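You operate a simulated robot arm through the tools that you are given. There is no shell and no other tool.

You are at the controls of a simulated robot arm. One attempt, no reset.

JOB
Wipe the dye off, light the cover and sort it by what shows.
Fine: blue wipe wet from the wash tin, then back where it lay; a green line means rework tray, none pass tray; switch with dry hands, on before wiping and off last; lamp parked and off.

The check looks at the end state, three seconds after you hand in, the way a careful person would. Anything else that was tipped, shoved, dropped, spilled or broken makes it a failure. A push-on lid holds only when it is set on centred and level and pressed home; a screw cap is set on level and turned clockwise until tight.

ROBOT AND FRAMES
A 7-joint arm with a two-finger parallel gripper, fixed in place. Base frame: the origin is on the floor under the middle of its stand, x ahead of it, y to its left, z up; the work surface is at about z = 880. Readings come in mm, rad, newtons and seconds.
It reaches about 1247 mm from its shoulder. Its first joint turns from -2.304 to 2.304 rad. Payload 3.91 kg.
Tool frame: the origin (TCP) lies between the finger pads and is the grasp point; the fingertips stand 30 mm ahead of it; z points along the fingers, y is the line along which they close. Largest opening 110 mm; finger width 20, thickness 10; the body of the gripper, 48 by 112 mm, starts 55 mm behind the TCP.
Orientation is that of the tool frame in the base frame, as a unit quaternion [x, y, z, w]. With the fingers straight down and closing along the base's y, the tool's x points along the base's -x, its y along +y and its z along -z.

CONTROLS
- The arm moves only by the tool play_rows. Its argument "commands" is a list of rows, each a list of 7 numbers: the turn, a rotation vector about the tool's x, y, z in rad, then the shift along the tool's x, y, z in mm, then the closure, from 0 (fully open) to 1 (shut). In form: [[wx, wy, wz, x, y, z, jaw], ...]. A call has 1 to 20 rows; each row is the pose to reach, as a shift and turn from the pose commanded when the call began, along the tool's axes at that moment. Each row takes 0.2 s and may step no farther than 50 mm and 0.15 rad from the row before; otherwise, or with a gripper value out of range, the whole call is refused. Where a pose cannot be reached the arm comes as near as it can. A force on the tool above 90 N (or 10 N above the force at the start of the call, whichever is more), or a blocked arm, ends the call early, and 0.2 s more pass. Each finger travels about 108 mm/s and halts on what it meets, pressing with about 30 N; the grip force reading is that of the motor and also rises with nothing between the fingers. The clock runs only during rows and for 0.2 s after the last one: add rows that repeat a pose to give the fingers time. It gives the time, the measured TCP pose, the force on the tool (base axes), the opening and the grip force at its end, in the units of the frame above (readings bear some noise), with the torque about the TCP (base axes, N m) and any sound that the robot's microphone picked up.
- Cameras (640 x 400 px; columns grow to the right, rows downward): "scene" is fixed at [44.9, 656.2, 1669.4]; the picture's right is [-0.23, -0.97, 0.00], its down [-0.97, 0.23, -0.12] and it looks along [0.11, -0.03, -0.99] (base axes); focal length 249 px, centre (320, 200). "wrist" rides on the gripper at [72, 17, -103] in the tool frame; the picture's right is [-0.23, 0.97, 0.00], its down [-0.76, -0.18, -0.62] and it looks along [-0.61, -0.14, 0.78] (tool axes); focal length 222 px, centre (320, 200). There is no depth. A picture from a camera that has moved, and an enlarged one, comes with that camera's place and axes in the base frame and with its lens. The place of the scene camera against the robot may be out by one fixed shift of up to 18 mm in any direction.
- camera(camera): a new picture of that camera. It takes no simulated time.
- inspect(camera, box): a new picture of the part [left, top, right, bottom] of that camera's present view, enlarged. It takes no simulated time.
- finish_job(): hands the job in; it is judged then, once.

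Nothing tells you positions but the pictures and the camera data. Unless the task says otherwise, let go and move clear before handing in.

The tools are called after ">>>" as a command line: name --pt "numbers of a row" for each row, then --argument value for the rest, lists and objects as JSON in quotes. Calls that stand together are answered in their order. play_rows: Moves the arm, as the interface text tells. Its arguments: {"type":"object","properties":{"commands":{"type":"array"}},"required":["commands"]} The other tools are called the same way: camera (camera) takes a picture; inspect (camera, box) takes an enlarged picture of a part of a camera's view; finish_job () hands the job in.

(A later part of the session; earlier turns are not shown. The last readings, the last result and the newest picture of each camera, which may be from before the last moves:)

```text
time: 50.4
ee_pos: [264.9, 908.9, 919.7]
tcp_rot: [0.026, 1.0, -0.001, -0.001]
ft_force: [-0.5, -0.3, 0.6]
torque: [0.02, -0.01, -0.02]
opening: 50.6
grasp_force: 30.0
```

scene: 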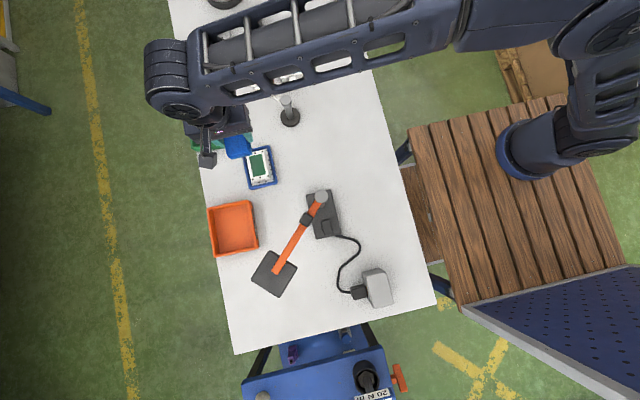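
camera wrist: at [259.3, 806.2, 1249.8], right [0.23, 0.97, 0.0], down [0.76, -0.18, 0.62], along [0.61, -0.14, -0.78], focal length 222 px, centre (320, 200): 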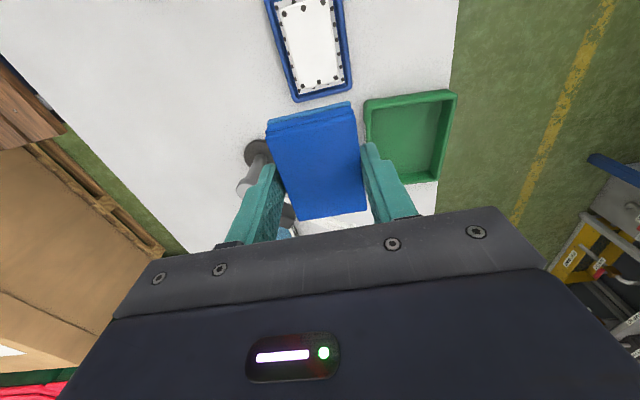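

There is no contact yet, which fits the wipe having slid up a little in the grip. I will continue down.

>>> play_rows --pt "0 0 0 -1 0 1 1" --pt "0 0 0 -1 0 2 1" --pt "0 0 0 -1 0 2 1"

>>> play_rows --pt "0 0 0 0 0 1 1" --pt "0 0 0 0 0 2 1" --pt "0 0 0 0 0 2 1"

```text
time: 51.2
ee_pos: [266.9, 908.8, 917.9]
tcp_rot: [0.027, 1.0, 0.0, -0.001]
ft_force: [-0.1, -0.2, 0.5]
torque: [0.02, 0.0, 0.02]
opening: 50.8
grasp_force: 30.0
```

```text
time: 52.0
ee_pos: [265.5, 908.3, 916.6]
tcp_rot: [0.026, 1.0, 0.0, -0.001]
ft_force: [1.6, 2.7, 7.0]
torque: [0.12, -0.03, -0.01]
opening: 50.7
grasp_force: 29.8
```

The wipe rests on the table with a light 7 N contact. I will open the fingers and rise clear.

>>> play_rows --pt "0 0 0 0 0 -0.5 0.45" --pt "0 0 0 0 0 -0.5 0.35" --pt "0 0 0 0 0 -0.5 0.32" --pt "0 0 0 0 0 -0.5 0.32"

>>> play_rows --pt "0 0 0 0 0 -10 0.32" --pt "0 0 0 0 0 -40 0.32" --pt "0 0 0 0 0 -80 0.32" --pt "0 0 0 0 0 -120 0.32" --pt "0 0 0 0 0 -165 0.32" --pt "0 0 0 0 0 -210 0.32"

>>> camera --camera "wrist"

>>> inspect --camera "wrist" --box '[200, 40, 440, 190]'

```text
time: 53.0
ee_pos: [266.1, 908.8, 916.8]
tcp_rot: [0.027, 1.0, -0.001, -0.002]
ft_force: [-0.2, 0.0, -1.5]
torque: [0.05, 0.01, 0.02]
opening: 74.7
grasp_force: 0.0
```

```text
time: 54.4
ee_pos: [266.1, 907.3, 1125.3]
tcp_rot: [0.026, 1.0, -0.001, -0.001]
ft_force: [-0.2, 0.4, -0.4]
torque: [-0.03, -0.01, 0.0]
opening: 74.7
grasp_force: 0.0
```

```text
taken
camera wrist: at [196.1, 930.1, 1227.9], right [0.28, 0.96, 0.0], down [0.75, -0.22, 0.62], along [0.6, -0.18, -0.78], focal length 222 px, centre (320, 200)
```

wrist: 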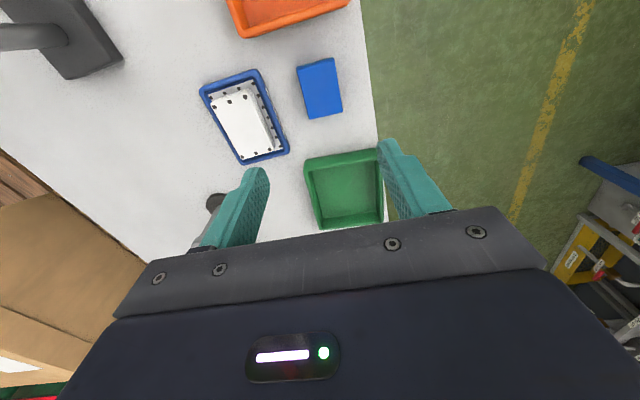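

```text
2.67 times, centred on (320, 115) of wrist
camera zoom: at [196.1, 930.1, 1227.9], right [0.28, 0.96, 0.0], down [0.75, -0.22, 0.62], along [0.6, -0.18, -0.78], focal length 592 px, centre (320, 427)
```

zoom: 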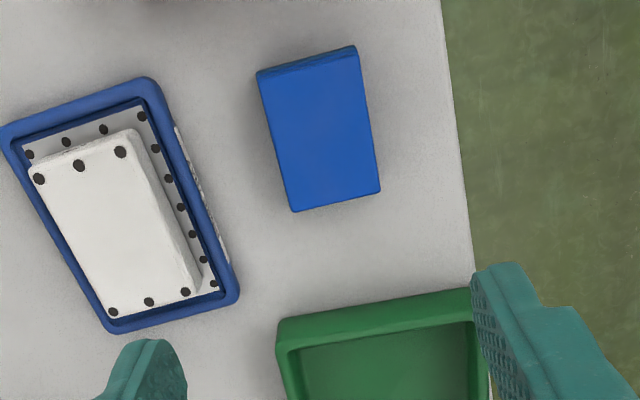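

The wipe is back in its place and released. I will now move above the lamp, close the fingers and measure the pivot, handle and head for the swing.

>>> play_rows --pt "0 0 -0.007 15 -30 -25 0.5" --pt "0 0 -0.015 30 -60.8 -50 0.7" --pt "0 0 -0.022 45 -91 -75 1" --pt "0 0 -0.03 60 -121.5 -100 1" --pt "0 0 -0.037 75 -152 -125 1" --pt "0 0 -0.045 90 -182 -150 1" --pt "0 0 -0.052 105 -212.7 -175 1" --pt "0 0 -0.052 105 -212.7 -175 1"

>>> camera --camera "wrist"

>>> camera --camera "scene"

>>> inspect --camera "wrist" --box '[160, 0, 480, 200]'

```text
time: 56.2
ee_pos: [149.8, 703.0, 1301.3]
tcp_rot: [0.0, 1.0, 0.0, -0.001]
ft_force: [1.0, -0.1, -0.1]
torque: [0.0, -0.01, 0.0]
opening: 0.2
grasp_force: 29.6
```

```text
taken
camera wrist: at [77.8, 719.6, 1404.4], right [0.23, 0.97, 0.0], down [0.76, -0.18, 0.62], along [0.61, -0.14, -0.78], focal length 222 px, centre (320, 200)
```

wrist: 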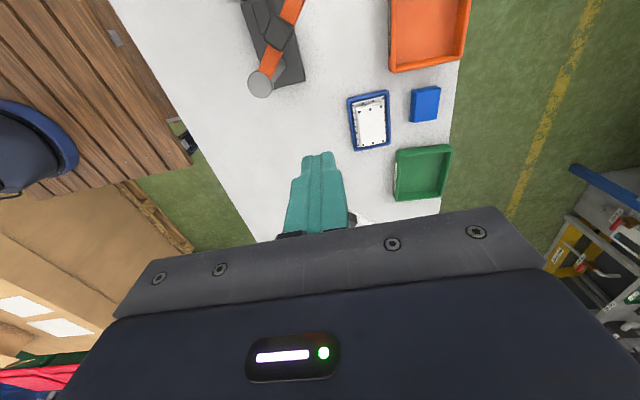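

```text
taken
```

scene: 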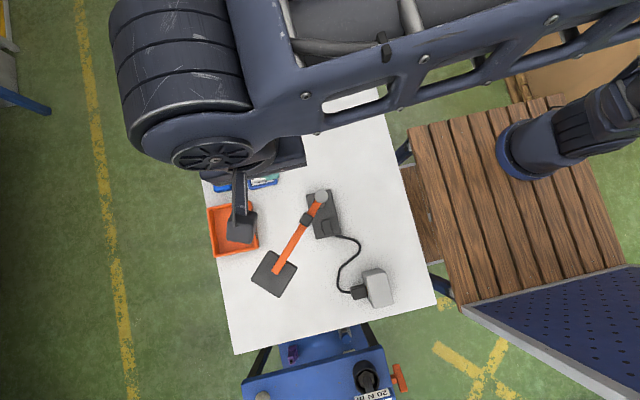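

```text
2.00 times, centred on (320, 100) of wrist
camera zoom: at [77.8, 719.6, 1404.4], right [0.23, 0.97, 0.0], down [0.76, -0.18, 0.62], along [0.61, -0.14, -0.78], focal length 444 px, centre (320, 400)
```

zoom: 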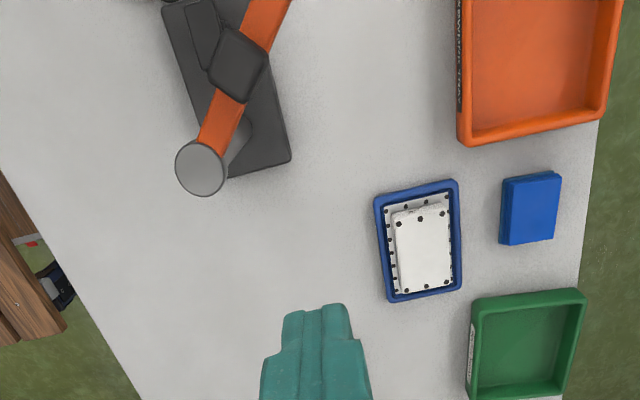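

The lamp pivot measures (121, 631) with its top at 1092. The bar points at about 135° now, and the cover lies at about 44°, so a clockwise swing of about 91° brings the head over it. I will place the closed fingertips beside the bar on its trailing side to push it gently.

>>> play_rows --pt "0 0 0 36.5 -1.5 0 1" --pt "0 0 0 73 -3 0 1" --pt "0 0 0 109.6 -4.4 0 1" --pt "0 0 0 146.2 -5.9 0 1" --pt "0 0 0 146.2 -5.9 40 1" --pt "0 0 0 146.2 -5.9 80 1" --pt "0 0 0 146.2 -5.9 120 1" --pt "0 0 0 146.2 -5.9 160 1" --pt "0 0 0 146.2 -5.9 160 1"

>>> camera --camera "wrist"

>>> camera --camera "scene"

>>> inspect --camera "wrist" --box '[200, 80, 440, 230]'

```text
time: 58.2
ee_pos: [2.3, 695.3, 1141.9]
tcp_rot: [0.0, 1.0, -0.001, -0.001]
ft_force: [0.5, -0.3, 0.3]
torque: [0.04, 0.02, 0.01]
opening: 0.1
grasp_force: 30.0
```

```text
taken
camera wrist: at [-69.7, 713.6, 1244.7], right [0.23, 0.97, 0.0], down [0.76, -0.18, 0.62], along [0.61, -0.14, -0.78], focal length 222 px, centre (320, 200)
```

wrist: 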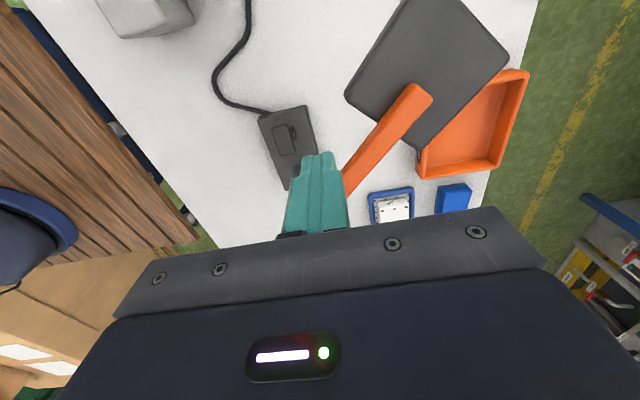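

```text
taken
```

scene: 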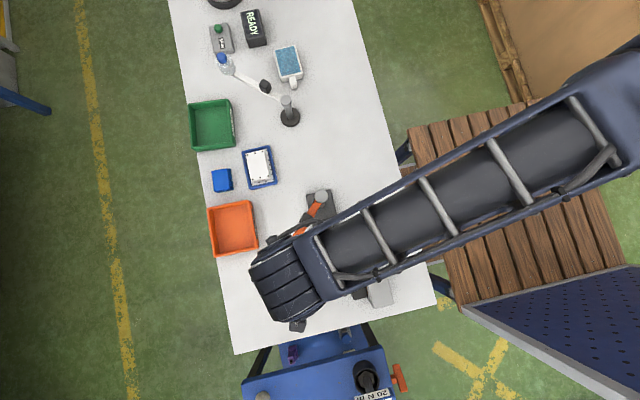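

```text
2.67 times, centred on (320, 155) of wrist
camera zoom: at [-69.7, 713.6, 1244.7], right [0.23, 0.97, 0.0], down [0.76, -0.18, 0.62], along [0.61, -0.14, -0.78], focal length 592 px, centre (320, 320)
```

zoom: 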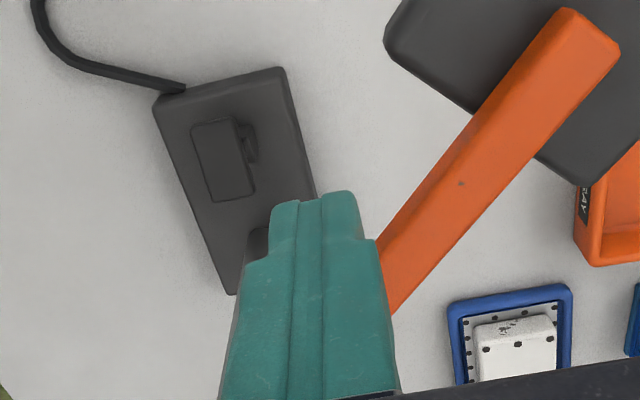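

The tip is beside the bar with a small gap. I will lower it to bar height.

>>> play_rows --pt "0 0 0 0 0 20 1" --pt "0 0 0 0 0 41 1" --pt "0 0 0 0 0 41 1"

>>> inspect --camera "wrist" --box '[200, 80, 440, 230]'

```text
time: 59.0
ee_pos: [2.8, 697.7, 1102.6]
tcp_rot: [0.001, 1.0, -0.001, -0.001]
ft_force: [-0.4, 0.8, 0.9]
torque: [-0.02, 0.02, 0.03]
opening: 0.0
grasp_force: 30.1
```

```text
2.67 times, centred on (320, 155) of wrist
camera zoom: at [-69.6, 714.8, 1205.0], right [0.23, 0.97, 0.0], down [0.76, -0.18, 0.62], along [0.61, -0.14, -0.78], focal length 592 px, centre (320, 320)
```

zoom: 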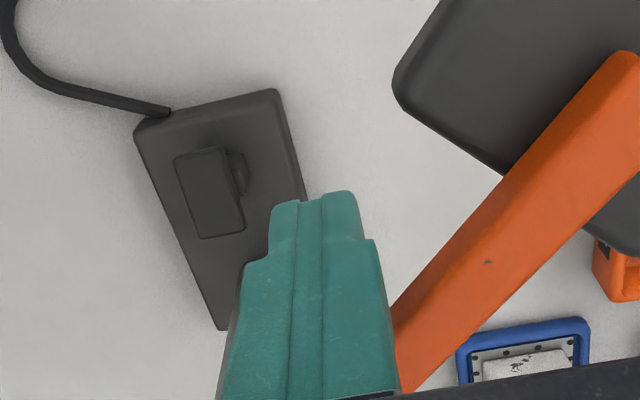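

The tip bottom is near z 1072. I will go 10 mm lower for better overlap and start the push with a short stroke.

>>> play_rows --pt "0 0 0 0 0 10 1" --pt "0 0 0 -4.2 4.3 10 1" --pt "0 0 0 -8.4 8.6 10 1" --pt "0 0 0 -12 12.2 10 1" --pt "0 0 0 -15 15.2 10 1" --pt "0 0 0 -18 18.2 10 1" --pt "0 0 0 -18 18.2 10 1"

>>> inspect --camera "wrist" --box '[200, 80, 440, 230]'

>>> camera --camera "scene"

```text
time: 60.6
ee_pos: [22.4, 714.7, 1090.5]
tcp_rot: [-0.001, 1.0, -0.001, -0.001]
ft_force: [0.0, -0.4, 0.3]
torque: [0.01, -0.02, 0.0]
opening: 0.0
grasp_force: 30.0
```

```text
2.67 times, centred on (320, 155) of wrist
camera zoom: at [-50.4, 732.4, 1194.2], right [0.23, 0.97, 0.0], down [0.76, -0.18, 0.62], along [0.61, -0.14, -0.78], focal length 592 px, centre (320, 320)
```

zoom: 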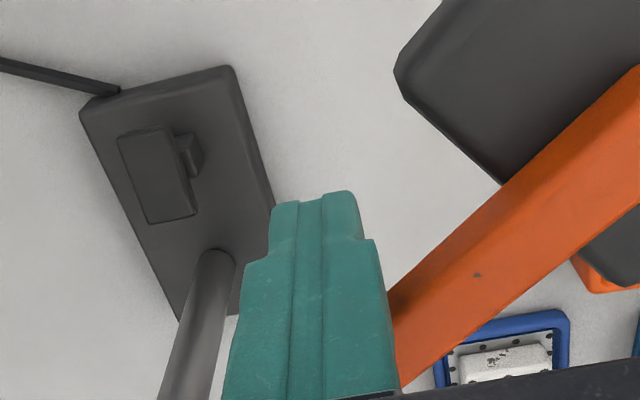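

```text
taken
```

scene: 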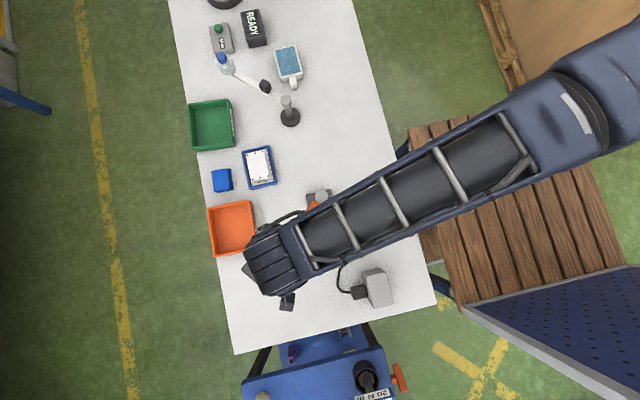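

The bar turned about 6° under almost no force, so the push works. I will continue the push along the arc, stopping a little short of the cover.

>>> play_rows --pt "0 0 0 -7 7.7 0 1" --pt "0 0 0 -14.7 14.7 0 1" --pt "0 0 0 -22.8 21.1 0 1" --pt "0 0 0 -31.5 26.8 0 1" --pt "0 0 0 -40.8 31.9 0 1" --pt "0 0 0 -50.2 36.2 0 1" --pt "0 0 0 -60 39.7 0 1" --pt "0 0 0 -70.2 42.4 0 1" --pt "0 0 0 -80.4 44.2 0 1" --pt "0 0 0 -90.7 45.3 0 1" --pt "0 0 0 -101.3 45.5 0 1" --pt "0 0 0 -111.7 44.8 0 1" --pt "0 0 0 -121.9 43.3 0 1" --pt "0 0 0 -132.3 41 0 1" --pt "0 0 0 -142.2 37.9 0 1" --pt "0 0 0 -151.8 34 0 1" --pt "0 0 0 -161 29.3 0 1" --pt "0 0 0 -168.8 24.7 0 1" --pt "0 0 0 -168.8 24.7 0 1"

>>> camera --camera "wrist"

>>> camera --camera "scene"

```text
time: 64.6
ee_pos: [189.5, 739.0, 1090.5]
tcp_rot: [0.0, 1.0, 0.0, -0.001]
ft_force: [-0.5, -0.2, -0.5]
torque: [0.03, 0.01, -0.02]
opening: 0.2
grasp_force: 29.8
```

```text
taken
camera wrist: at [117.9, 756.1, 1193.9], right [0.23, 0.97, 0.0], down [0.76, -0.18, 0.62], along [0.61, -0.14, -0.78], focal length 222 px, centre (320, 200)
```

wrist: 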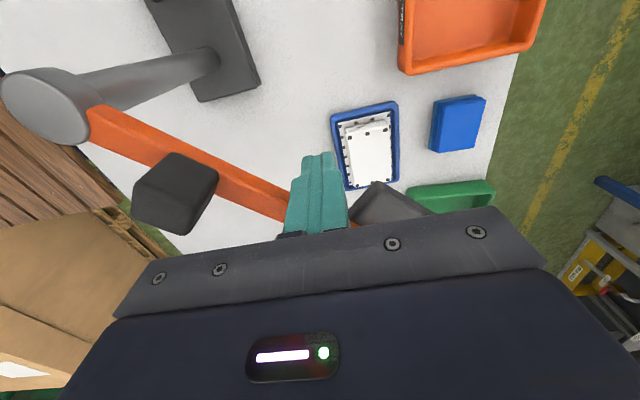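

```text
taken
```

scene: 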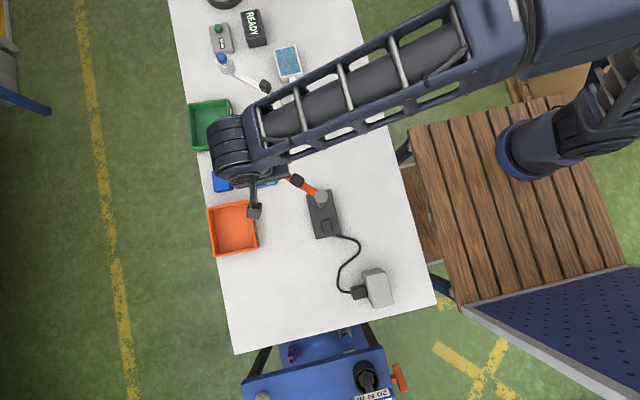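

The lamp swung smoothly and its base has not moved. I will zoom in on the cover for light or a green line.

>>> inspect --camera "wrist" --box '[310, 90, 430, 220]'

>>> inspect --camera "scene" --box '[200, 130, 360, 230]'

```text
3.08 times, centred on (370, 155) of wrist
camera zoom: at [117.9, 756.1, 1193.9], right [0.23, 0.97, 0.0], down [0.76, -0.18, 0.62], along [0.61, -0.14, -0.78], focal length 684 px, centre (166, 338)
```

zoom: 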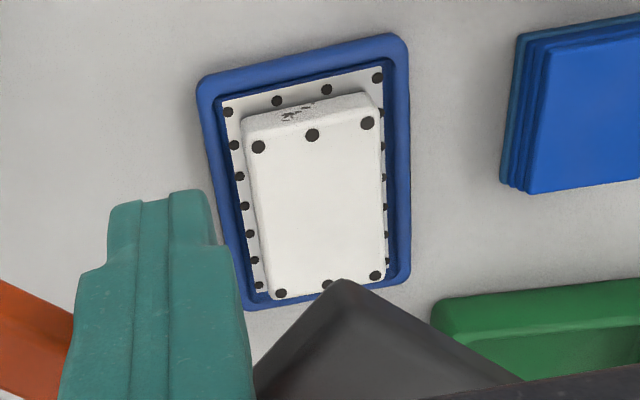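

```text
4.00 times, centred on (280, 180) of scene
camera zoom: at [44.9, 656.2, 1669.4], right [-0.23, -0.97, 0.0], down [-0.97, 0.23, -0.12], along [0.11, -0.03, -0.99], focal length 995 px, centre (480, 280)
```

zoom: 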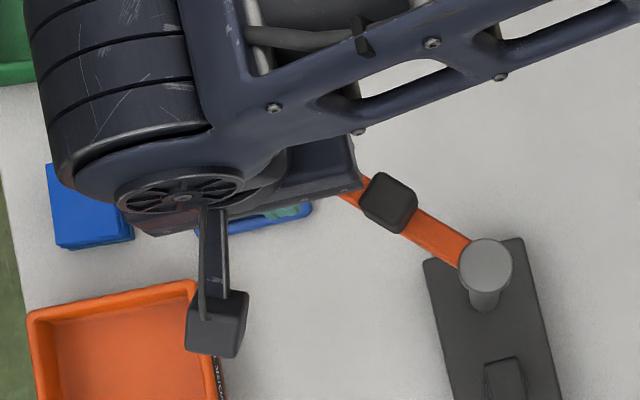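

The cover appears brighter but I see no line in this view, while the scene view shows something greenish in the dish. I will zoom in closer on both.

>>> inspect --camera "wrist" --box '[330, 100, 402, 200]'

>>> inspect --camera "scene" --box '[230, 165, 294, 205]'

```text
4.00 times, centred on (366, 150) of wrist
camera zoom: at [117.9, 756.1, 1193.9], right [0.23, 0.97, 0.0], down [0.76, -0.18, 0.62], along [0.61, -0.14, -0.78], focal length 888 px, centre (136, 400)
```

zoom: 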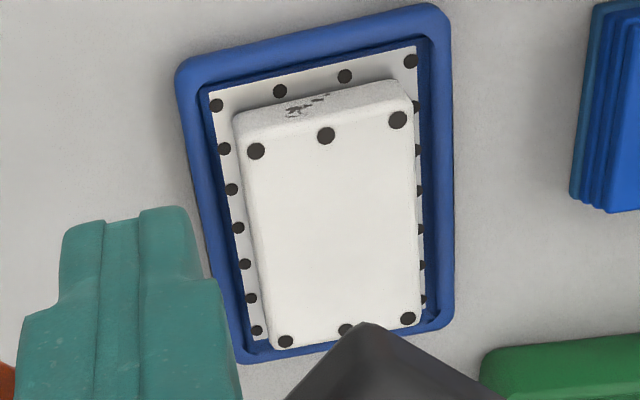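

```text
10.00 times, centred on (262, 185) of scene
camera zoom: at [44.9, 656.2, 1669.4], right [-0.23, -0.97, 0.0], down [-0.97, 0.23, -0.12], along [0.11, -0.03, -0.99], focal length 2488 px, centre (900, 350)
```

zoom: 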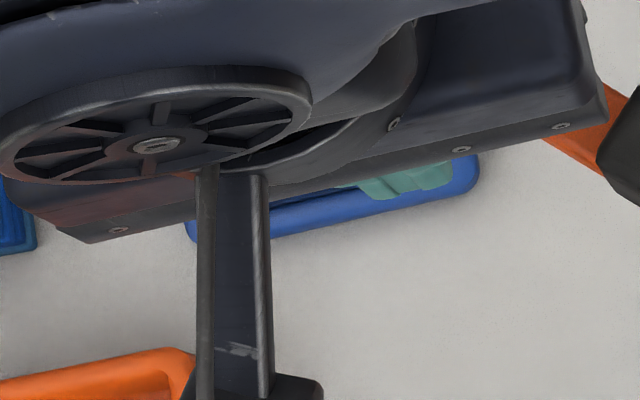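

That green was just my fingers. I will nudge the lamp the last few degrees to line it up with the cover, then back off to look from lower down.

>>> play_rows --pt "0 0 0 -2.7 -2 0 1" --pt "0 0 0 -5.4 -4 0 1" --pt "0 0 0 -5.4 -4 0 1"

>>> play_rows --pt "0 0 0 10 10 0 1" --pt "0 0 0 20 20 0 1" --pt "0 0 0 40 35 0 1" --pt "0 0 0 70 50 0 1" --pt "0 0 0 100 60 0 1" --pt "0 0 0 100 60 0 1"

>>> camera --camera "wrist"

>>> camera --camera "scene"

```text
time: 65.4
ee_pos: [192.0, 737.8, 1089.7]
tcp_rot: [-0.002, 1.0, 0.0, -0.002]
ft_force: [-37.6, 43.7, -0.5]
torque: [-0.06, -0.01, -0.04]
opening: 0.1
grasp_force: 30.0
```

```text
time: 66.8
ee_pos: [96.3, 794.5, 1093.4]
tcp_rot: [0.0, 1.0, -0.001, -0.001]
ft_force: [-0.2, -0.7, -0.7]
torque: [-0.03, 0.02, -0.01]
opening: 0.1
grasp_force: 29.9
```

```text
taken
camera wrist: at [23.5, 811.1, 1196.0], right [0.23, 0.97, 0.0], down [0.76, -0.18, 0.62], along [0.61, -0.14, -0.78], focal length 222 px, centre (320, 200)
```

wrist: 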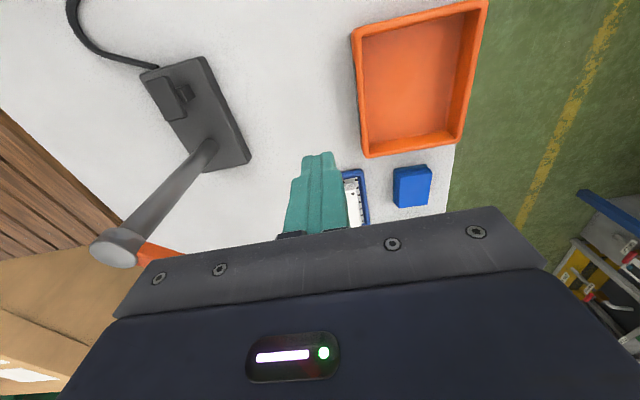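

```text
taken
```

scene: 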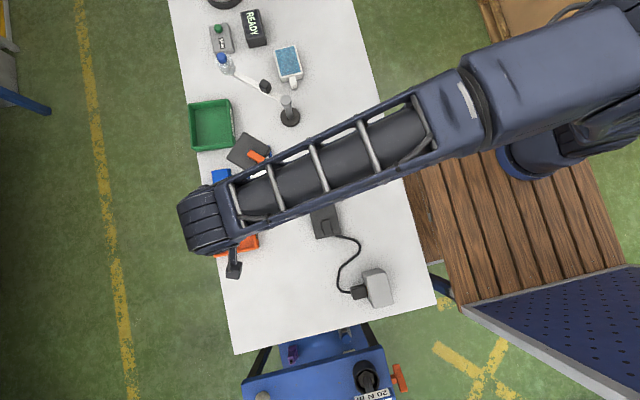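

The last nudge met a hard stop at 58 N, so the lamp has reached its working stop. I will tilt the wrist low to look at the cover under the lamp head.

>>> play_rows --pt "0 -0.14 0 -5 -2.3 5 1" --pt "0 -0.28 0 -10 -4.6 10 1" --pt "0 -0.42 0 -15 -6.9 16 1" --pt "0 -0.56 0 -20 -9.2 21 1" --pt "0 -0.7 0 -25 -11.5 26 1" --pt "0 -0.7 0 -25 -11.5 26 1"

>>> camera --camera "wrist"

>>> inspect --camera "wrist" --box '[260, 60, 420, 160]'

>>> inspect --camera "scene" --box '[240, 180, 420, 310]'

```text
time: 68.2
ee_pos: [121.2, 784.3, 1065.8]
tcp_rot: [-0.001, 0.94, 0.0, 0.342]
ft_force: [-0.7, 0.3, -0.7]
torque: [-0.01, 0.0, -0.01]
opening: 0.0
grasp_force: 30.0
```

```text
taken
camera wrist: at [-1.1, 801.0, 1098.0], right [0.17, 0.97, 0.14], down [0.18, -0.18, 0.97], along [0.97, -0.14, -0.21], focal length 222 px, centre (320, 200)
```

wrist: 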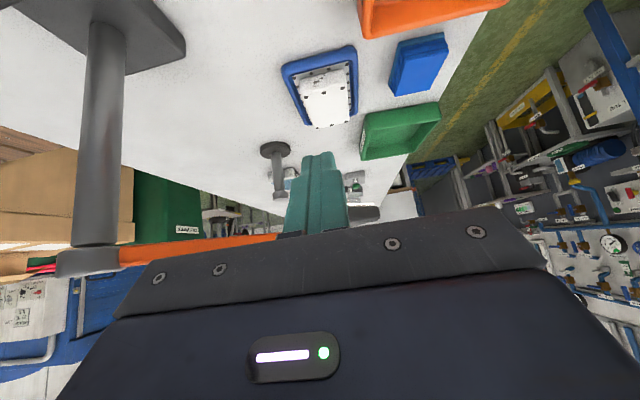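

```text
4.00 times, centred on (340, 110) of wrist
camera zoom: at [-1.1, 801.0, 1098.0], right [0.17, 0.97, 0.14], down [0.18, -0.18, 0.97], along [0.97, -0.14, -0.21], focal length 888 px, centre (240, 560)
```

zoom: 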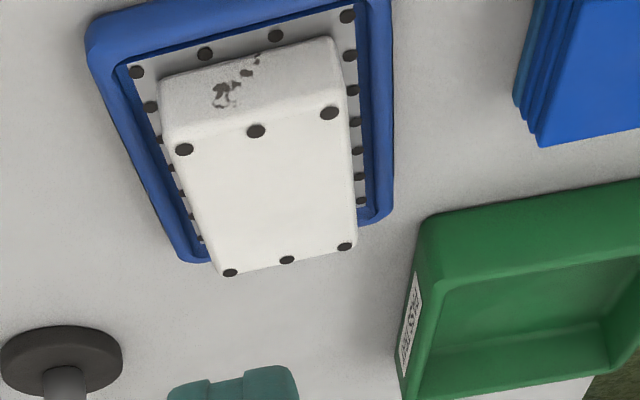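

```text
3.08 times, centred on (330, 245) of scene
camera zoom: at [44.9, 656.2, 1669.4], right [-0.23, -0.97, 0.0], down [-0.97, 0.23, -0.12], along [0.11, -0.03, -0.99], focal length 766 px, centre (289, 62)
```

zoom: 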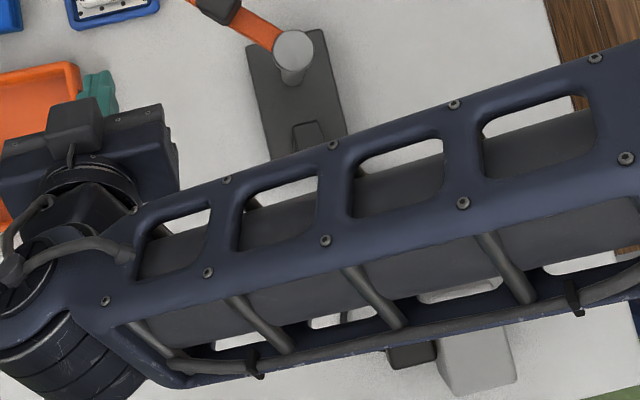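

The lamp base has not moved, and the cover still looks plain white. I will tilt further and open the fingers so I can see the lamp head's underside and the cover together, to be sure it is lit.

>>> play_rows --pt "0 -0.1 0 0 0 0 0.6" --pt "0 -0.2 0 0 0 0 0.3" --pt "0 -0.3 0 0 0 0 0" --pt "0 -0.3 0 0 0 0 0" --pt "0 -0.3 0 0 0 0 0"

>>> camera --camera "wrist"

>>> inspect --camera "wrist" --box '[220, 20, 460, 230]'

```text
time: 69.4
ee_pos: [121.9, 783.9, 1065.5]
tcp_rot: [0.0, 0.878, -0.001, 0.479]
ft_force: [0.5, 0.5, -0.4]
torque: [0.0, 0.03, 0.0]
opening: 109.8
grasp_force: 0.0
```

```text
taken
camera wrist: at [-5.3, 801.0, 1059.9], right [0.12, 0.97, 0.19], down [-0.11, -0.18, 0.98], along [0.99, -0.14, 0.09], focal length 222 px, centre (320, 200)
```

wrist: 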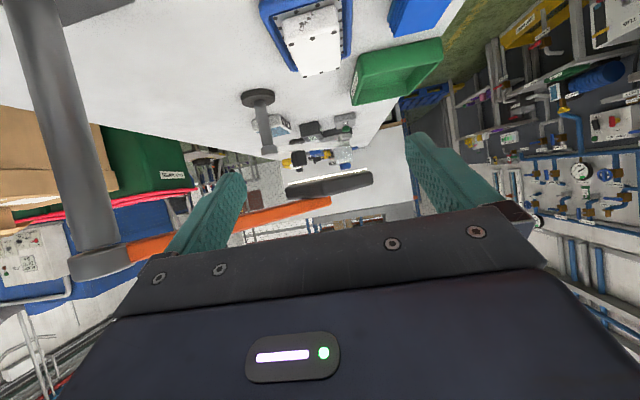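

```text
1.90 times, centred on (340, 125) of wrist
camera zoom: at [-5.3, 801.0, 1059.9], right [0.12, 0.97, 0.19], down [-0.11, -0.18, 0.98], along [0.99, -0.14, 0.09], focal length 423 px, centre (282, 343)
```

zoom: 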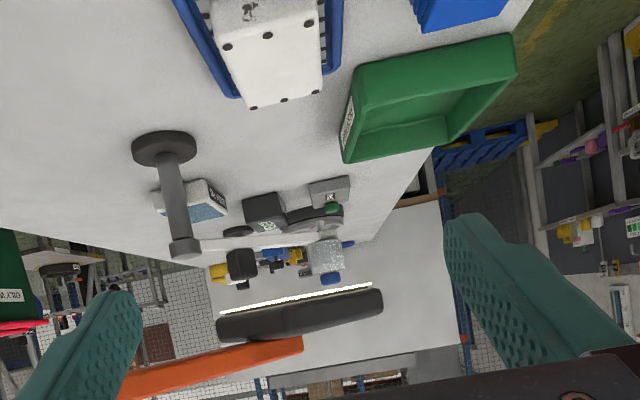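

The lamp head's underside glows above the cover, so it is lit. I will zoom hard on the cover's face for any green line.

>>> inspect --camera "wrist" --box '[264, 0, 360, 80]'

>>> play_rows --pt "0 0.1 0 0 0 0 0" --pt "0 0.2 0 0 0 0 0" --pt "0 0.3 0 0 0 0 0" --pt "0 0.3 0 0 0 0 0"

>>> inspect --camera "wrist" --box '[288, 60, 368, 135]'

```text
5.00 times, centred on (312, 40) of wrist
camera zoom: at [-5.3, 801.0, 1059.9], right [0.12, 0.97, 0.19], down [-0.11, -0.18, 0.98], along [0.99, -0.14, 0.09], focal length 1111 px, centre (360, 1000)
```

zoom: 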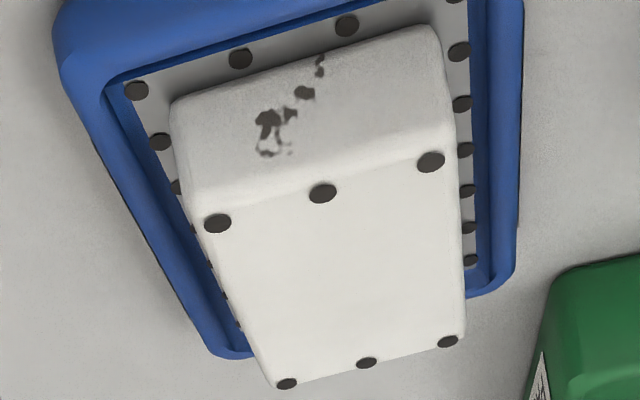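

```text
time: 70.4
ee_pos: [121.4, 783.7, 1065.2]
tcp_rot: [0.0, 0.94, -0.001, 0.341]
ft_force: [0.1, 0.0, 0.3]
torque: [0.03, 0.02, 0.01]
opening: 110.3
grasp_force: 0.0
```

```text
5.33 times, centred on (328, 98) of wrist
camera zoom: at [-0.7, 801.5, 1097.5], right [0.17, 0.97, 0.14], down [0.18, -0.18, 0.97], along [0.97, -0.14, -0.21], focal length 1185 px, centre (277, 747)
```

zoom: 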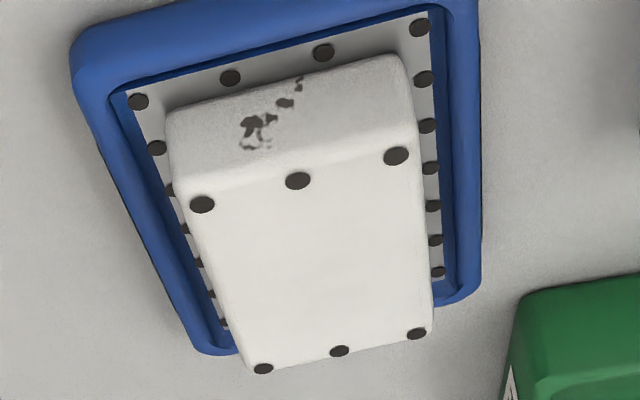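

I see no green line on the lit top face. I will zoom in further in two halves to be certain.

>>> inspect --camera "wrist" --box '[300, 84, 364, 112]'

>>> inspect --camera "wrist" --box '[300, 100, 364, 130]'

```text
10.00 times, centred on (332, 98) of wrist
camera zoom: at [-0.7, 801.5, 1097.5], right [0.17, 0.97, 0.14], down [0.18, -0.18, 0.97], along [0.97, -0.14, -0.21], focal length 2221 px, centre (200, 1220)
```

zoom: 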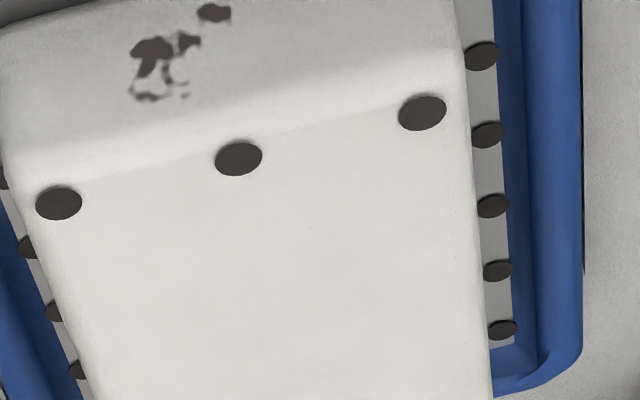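

```text
10.00 times, centred on (332, 115) of wrist
camera zoom: at [-0.7, 801.5, 1097.5], right [0.17, 0.97, 0.14], down [0.18, -0.18, 0.97], along [0.97, -0.14, -0.21], focal length 2221 px, centre (200, 1050)
```

zoom: 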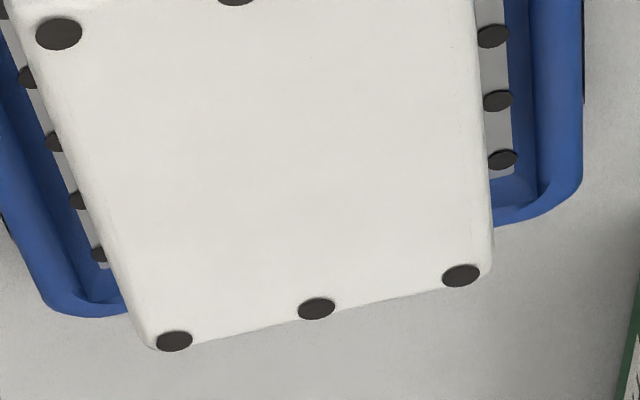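

The lit cover shows no green line anywhere, so it will go to the green pass tray. First I will park the lamp: rise, straighten the wrist, and go to the other side of the bar with the fingers closed.

>>> play_rows --pt "0 0 0 -23.8 0 -28.3 0.4" --pt "0 0 0 -47.6 0 -56.6 0.8" --pt "0 0 0 -71.4 0 -85 1" --pt "0 0 0 -95.2 0 -113.2 1" --pt "0 0 0 -119 0 -141.5 1"

>>> play_rows --pt "0 0.14 0 -17.4 -17.4 14.7 1" --pt "0 0.28 0 -34.9 -34.8 29.4 1" --pt "0 0.42 0 -52.3 -52.2 44 1" --pt "0 0.56 0 -69.8 -69.6 58.7 1" --pt "0 0.698 0 -87.2 -87 73.4 1" --pt "0 0.698 0 -87.2 -87 73.4 1"

>>> camera --camera "wrist"

>>> camera --camera "scene"

```text
time: 71.6
ee_pos: [120.8, 784.9, 1248.1]
tcp_rot: [0.001, 0.94, -0.002, 0.342]
ft_force: [-1.4, 0.2, -0.1]
torque: [0.03, -0.03, -0.01]
opening: 0.1
grasp_force: 29.5
```

```text
time: 73.0
ee_pos: [234.0, 697.1, 1248.8]
tcp_rot: [0.0, 1.0, -0.001, -0.001]
ft_force: [0.4, -0.2, -0.6]
torque: [0.02, 0.01, 0.02]
opening: 0.0
grasp_force: 30.6
```

```text
taken
camera wrist: at [161.9, 714.6, 1351.8], right [0.23, 0.97, 0.0], down [0.76, -0.18, 0.62], along [0.61, -0.14, -0.78], focal length 222 px, centre (320, 200)
```

wrist: 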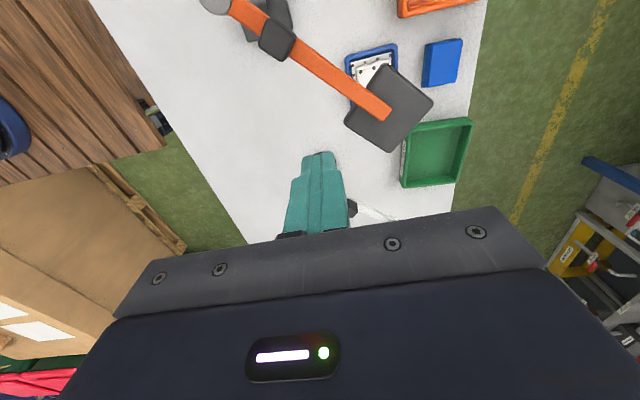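

```text
taken
```

scene: 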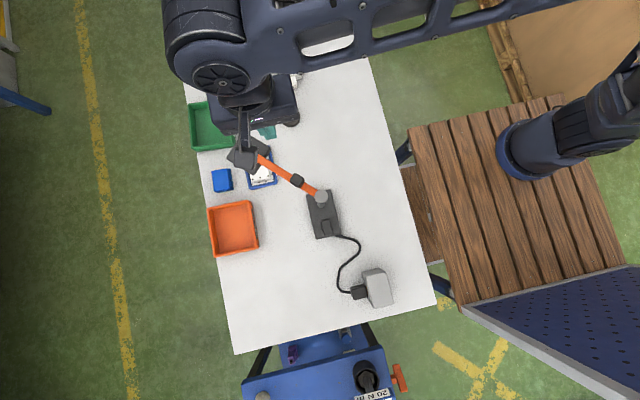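

The lamp head is right over the cover, and part of the lit cover shows here from above. I will take one more close look at it before pushing the lamp back.

>>> inspect --camera "wrist" --box '[340, 40, 404, 84]'

>>> inspect --camera "scene" --box '[220, 140, 300, 200]'

```text
9.09 times, centred on (372, 62) of wrist
camera zoom: at [161.9, 714.6, 1351.8], right [0.23, 0.97, 0.0], down [0.76, -0.18, 0.62], along [0.61, -0.14, -0.78], focal length 2019 px, centre (-153, 1454)
```

zoom: 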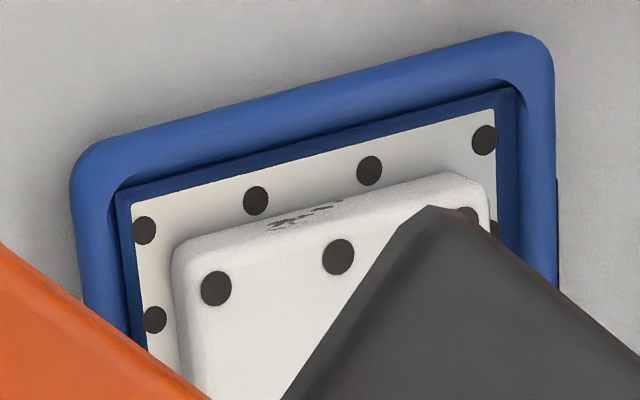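

```text
6.67 times, centred on (260, 170) of scene
camera zoom: at [44.9, 656.2, 1669.4], right [-0.23, -0.97, 0.0], down [-0.97, 0.23, -0.12], along [0.11, -0.03, -0.99], focal length 1659 px, centre (720, 400)
```

zoom: 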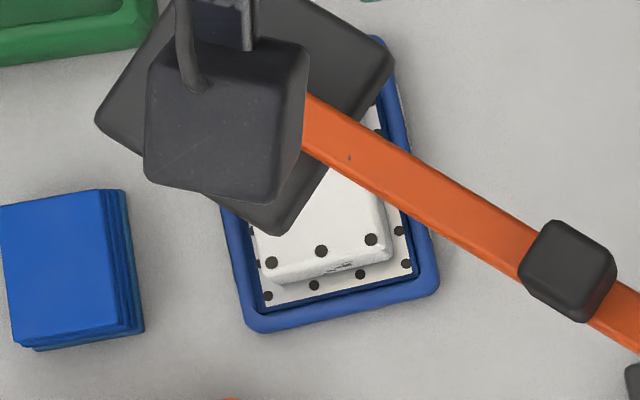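

There is no line anywhere on the visible face. I will lower the closed fingertips to bar height on the far side and push the lamp back towards its park angle.

>>> play_rows --pt "0 0 0 0 0 40 1" --pt "0 0 0 0 0 80 1" --pt "0 0 0 0 0 120 1" --pt "0 0 0 0 0 150 1" --pt "0 0 0 0 0 159 1" --pt "0 0 0 0 0 159 1"

>>> inspect --camera "wrist" --box '[160, 0, 480, 220]'

```text
time: 74.4
ee_pos: [234.4, 697.9, 1089.7]
tcp_rot: [0.0, 1.0, -0.001, 0.0]
ft_force: [0.1, 0.3, -0.2]
torque: [-0.02, -0.02, -0.02]
opening: 0.0
grasp_force: 30.0
```

```text
1.82 times, centred on (320, 110) of wrist
camera zoom: at [162.6, 715.7, 1192.7], right [0.23, 0.97, 0.0], down [0.76, -0.18, 0.62], along [0.61, -0.14, -0.78], focal length 404 px, centre (320, 364)
```

zoom: 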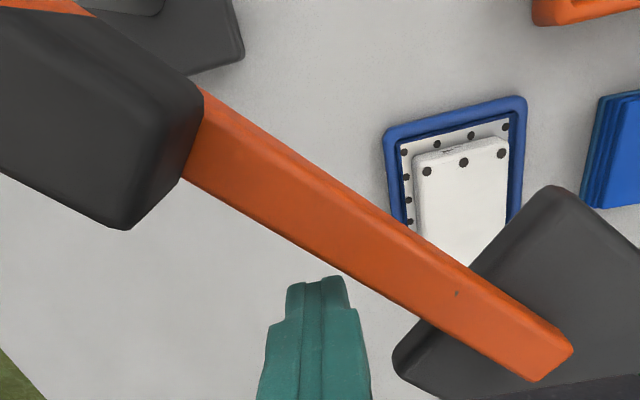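

The tip is alongside the bar and clear of the handle. I will push it back along the arc.

>>> play_rows --pt "0 0 0 7.4 8 0 1" --pt "0 0 0 14.2 16.9 0 1" --pt "0 0 0 21.8 25.3 0 1" --pt "0 0 0 30.2 32.9 0 1" --pt "0 0 0 39.1 39.7 0 1" --pt "0 0 0 48.6 45.8 0 1" --pt "0 0 0 58.6 51 0 1" --pt "0 0 0 69 55.3 0 1" --pt "0 0 0 79.8 58.7 0 1" --pt "0 0 0 90.8 61.1 0 1" --pt "0 0 0 101.9 62.6 0 1" --pt "0 0 0 113.2 63.1 0 1" --pt "0 0 0 124.5 62.6 0 1" --pt "0 0 0 135.6 61.1 0 1" --pt "0 0 0 146.6 58.7 0 1" --pt "0 0 0 157.4 55.3 0 1" --pt "0 0 0 167.8 51 0 1" --pt "0 0 0 173.9 48 0 1" --pt "0 0 0 173.9 48 0 1"

>>> camera --camera "wrist"

>>> camera --camera "scene"

```text
time: 78.4
ee_pos: [60.8, 744.7, 1091.7]
tcp_rot: [0.001, 1.0, -0.001, 0.001]
ft_force: [0.1, -0.4, 0.4]
torque: [0.02, 0.01, 0.0]
opening: 0.0
grasp_force: 30.1
```

```text
taken
camera wrist: at [-11.6, 762.0, 1193.5], right [0.23, 0.97, 0.0], down [0.76, -0.18, 0.62], along [0.61, -0.14, -0.78], focal length 222 px, centre (320, 200)
```

wrist: 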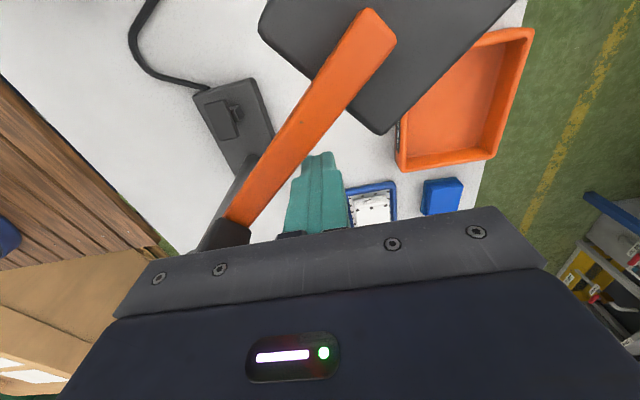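

```text
taken
```

scene: 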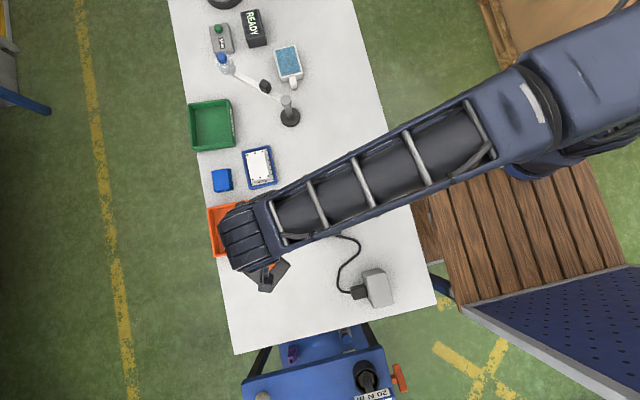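

The lamp is at about 128°, with 8° left to its park angle. I will push the last bit slowly and check for a stop.

>>> play_rows --pt "0 0 0 3.6 -1.8 0 1" --pt "0 0 0 7 -3.6 0 1" --pt "0 0 0 10.3 -5.5 0 1" --pt "0 0 0 12.7 -7.1 0 1" --pt "0 0 0 12.7 -7.1 0 1"

>>> play_rows --pt "0 0 0 1.5 -1 0 1" --pt "0 0 0 2.6 -1.8 0 1" --pt "0 0 0 2.6 -1.8 0 1"

>>> camera --camera "wrist"

```text
time: 79.6
ee_pos: [48.3, 738.2, 1091.3]
tcp_rot: [0.001, 1.0, 0.0, 0.0]
ft_force: [6.5, 12.7, 3.6]
torque: [-0.02, 0.01, -0.08]
opening: 0.0
grasp_force: 30.4
```

```text
time: 80.4
ee_pos: [48.7, 737.7, 1089.9]
tcp_rot: [0.001, 1.0, 0.0, 0.001]
ft_force: [27.8, 40.2, 9.4]
torque: [-0.21, 0.15, -0.05]
opening: 0.3
grasp_force: 30.3
```

```text
taken
camera wrist: at [-23.2, 754.8, 1193.6], right [0.23, 0.97, 0.0], down [0.76, -0.18, 0.62], along [0.61, -0.14, -0.78], focal length 222 px, centre (320, 200)
```

wrist: 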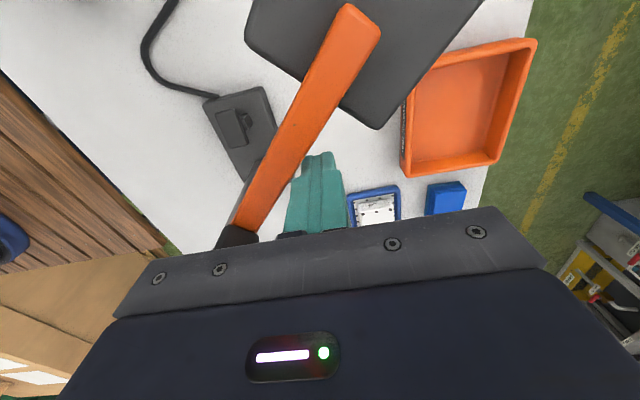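

The lamp met its park stop (49 N), where it started. I will back off, rise and compare the lamp to its original place.

>>> play_rows --pt "0 0 0 -5 5 0 1" --pt "0 0 0 -15 15 0 1" --pt "0 0 0 -25 25 0 1" --pt "0 0 0 -25 25 -40 1" --pt "0 0 0 -25 25 -80 1" --pt "0 0 0 -25 25 -120 1" --pt "0 0 0 -25 25 -160 1"

>>> play_rows --pt "0 0 0 -40 5 0 1" --pt "0 0 0 -80 10 0 1" --pt "0 0 0 -120 15 0 1" --pt "0 0 0 -160 20 0 1" --pt "0 0 0 -190 25 0 1" --pt "0 0 0 -190 25 0 1"

>>> camera --camera "wrist"

>>> inspect --camera "scene" --box '[240, 180, 420, 310]'

```text
time: 82.0
ee_pos: [74.0, 760.1, 1250.1]
tcp_rot: [0.0, 1.0, -0.002, 0.0]
ft_force: [-0.3, 0.5, 0.1]
torque: [0.0, -0.02, -0.01]
opening: 0.2
grasp_force: 30.0
```

```text
time: 83.4
ee_pos: [262.8, 785.5, 1252.9]
tcp_rot: [-0.001, 1.0, 0.0, 0.0]
ft_force: [0.2, 1.1, 0.1]
torque: [0.02, -0.02, 0.0]
opening: 0.0
grasp_force: 30.0
```

```text
taken
camera wrist: at [190.2, 802.0, 1355.5], right [0.23, 0.97, 0.0], down [0.76, -0.18, 0.62], along [0.61, -0.14, -0.78], focal length 222 px, centre (320, 200)
```

wrist: 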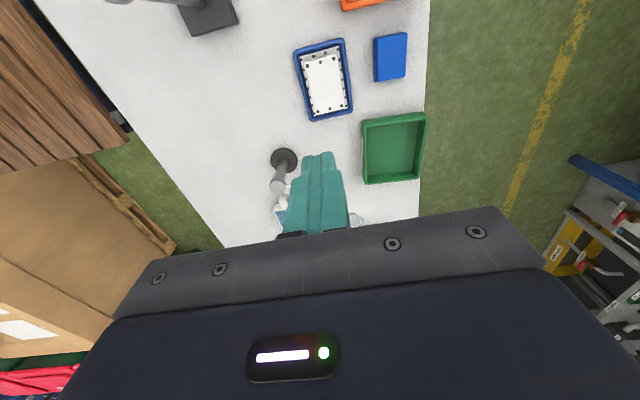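

```text
3.08 times, centred on (330, 245) of scene
camera zoom: at [44.9, 656.2, 1669.4], right [-0.23, -0.97, 0.0], down [-0.97, 0.23, -0.12], along [0.11, -0.03, -0.99], focal length 766 px, centre (289, 62)
```

zoom: 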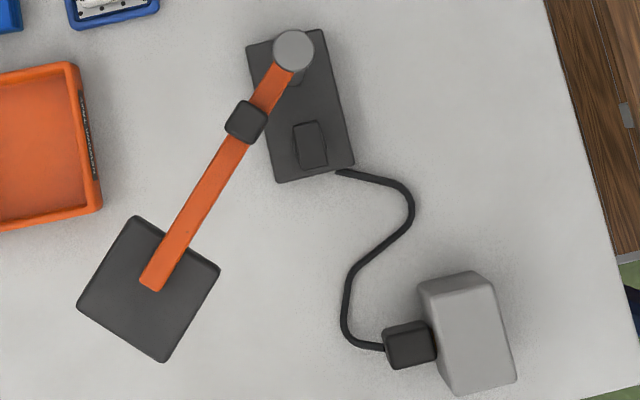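

The lamp is parked precisely where it started. Next comes the cover: I will measure the cover and the pass tray from here.

>>> inspect --camera "wrist" --box '[350, 100, 446, 192]'

>>> inspect --camera "wrist" --box '[284, 30, 364, 130]'

```text
4.35 times, centred on (398, 146) of wrist
camera zoom: at [190.2, 802.0, 1355.5], right [0.23, 0.97, 0.0], down [0.76, -0.18, 0.62], along [0.61, -0.14, -0.78], focal length 966 px, centre (-19, 435)
```

zoom: 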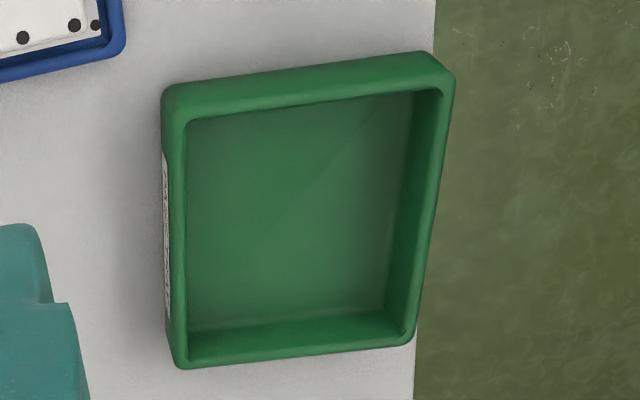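

```text
4.00 times, centred on (324, 80) of wrist
camera zoom: at [190.2, 802.0, 1355.5], right [0.23, 0.97, 0.0], down [0.76, -0.18, 0.62], along [0.61, -0.14, -0.78], focal length 888 px, centre (304, 680)
```

zoom: 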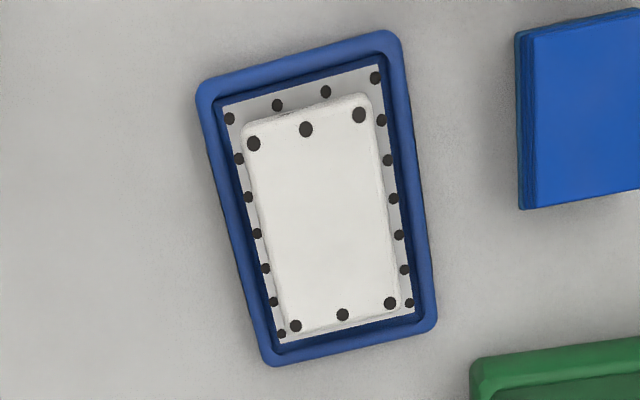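

The cover is centred at (282, 790), square to the bench, with its top at about 915. The pass tray is centred near (447, 907) and turned about -5°. I will open the fingers and come down over the cover.

>>> play_rows --pt "0 0 0 -9.4 2.4 40 0.3" --pt "0 0 0 -18.8 4.8 80 0.3" --pt "0 0 0 -18.8 4.8 125 0.3" --pt "0 0 0 -18.8 4.8 170 0.3" --pt "0 0 0 -18.8 4.8 215 0.3" --pt "0 0 0 -18.8 4.8 255 0.3" --pt "0 0 0 -18.8 4.8 285 0.3" --pt "0 0 0 -18.8 4.8 285 0.3"

>>> camera --camera "wrist"

>>> inspect --camera "wrist" --box '[200, 60, 440, 220]'

```text
time: 85.2
ee_pos: [279.3, 790.0, 966.7]
tcp_rot: [0.0, 1.0, 0.0, 0.0]
ft_force: [-1.5, 0.1, -1.0]
torque: [-0.02, -0.01, 0.01]
opening: 77.2
grasp_force: 0.1
```

```text
taken
camera wrist: at [208.2, 806.9, 1069.8], right [0.23, 0.97, 0.0], down [0.76, -0.18, 0.62], along [0.61, -0.14, -0.78], focal length 222 px, centre (320, 200)
```

wrist: 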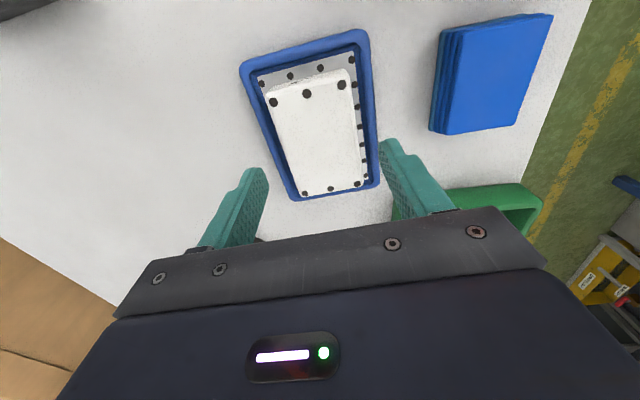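

```text
2.50 times, centred on (320, 140) of wrist
camera zoom: at [208.2, 806.9, 1069.8], right [0.23, 0.97, 0.0], down [0.76, -0.18, 0.62], along [0.61, -0.14, -0.78], focal length 555 px, centre (320, 350)
```

zoom: 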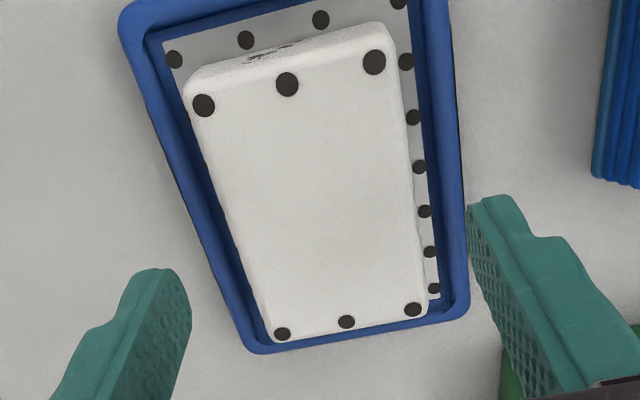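

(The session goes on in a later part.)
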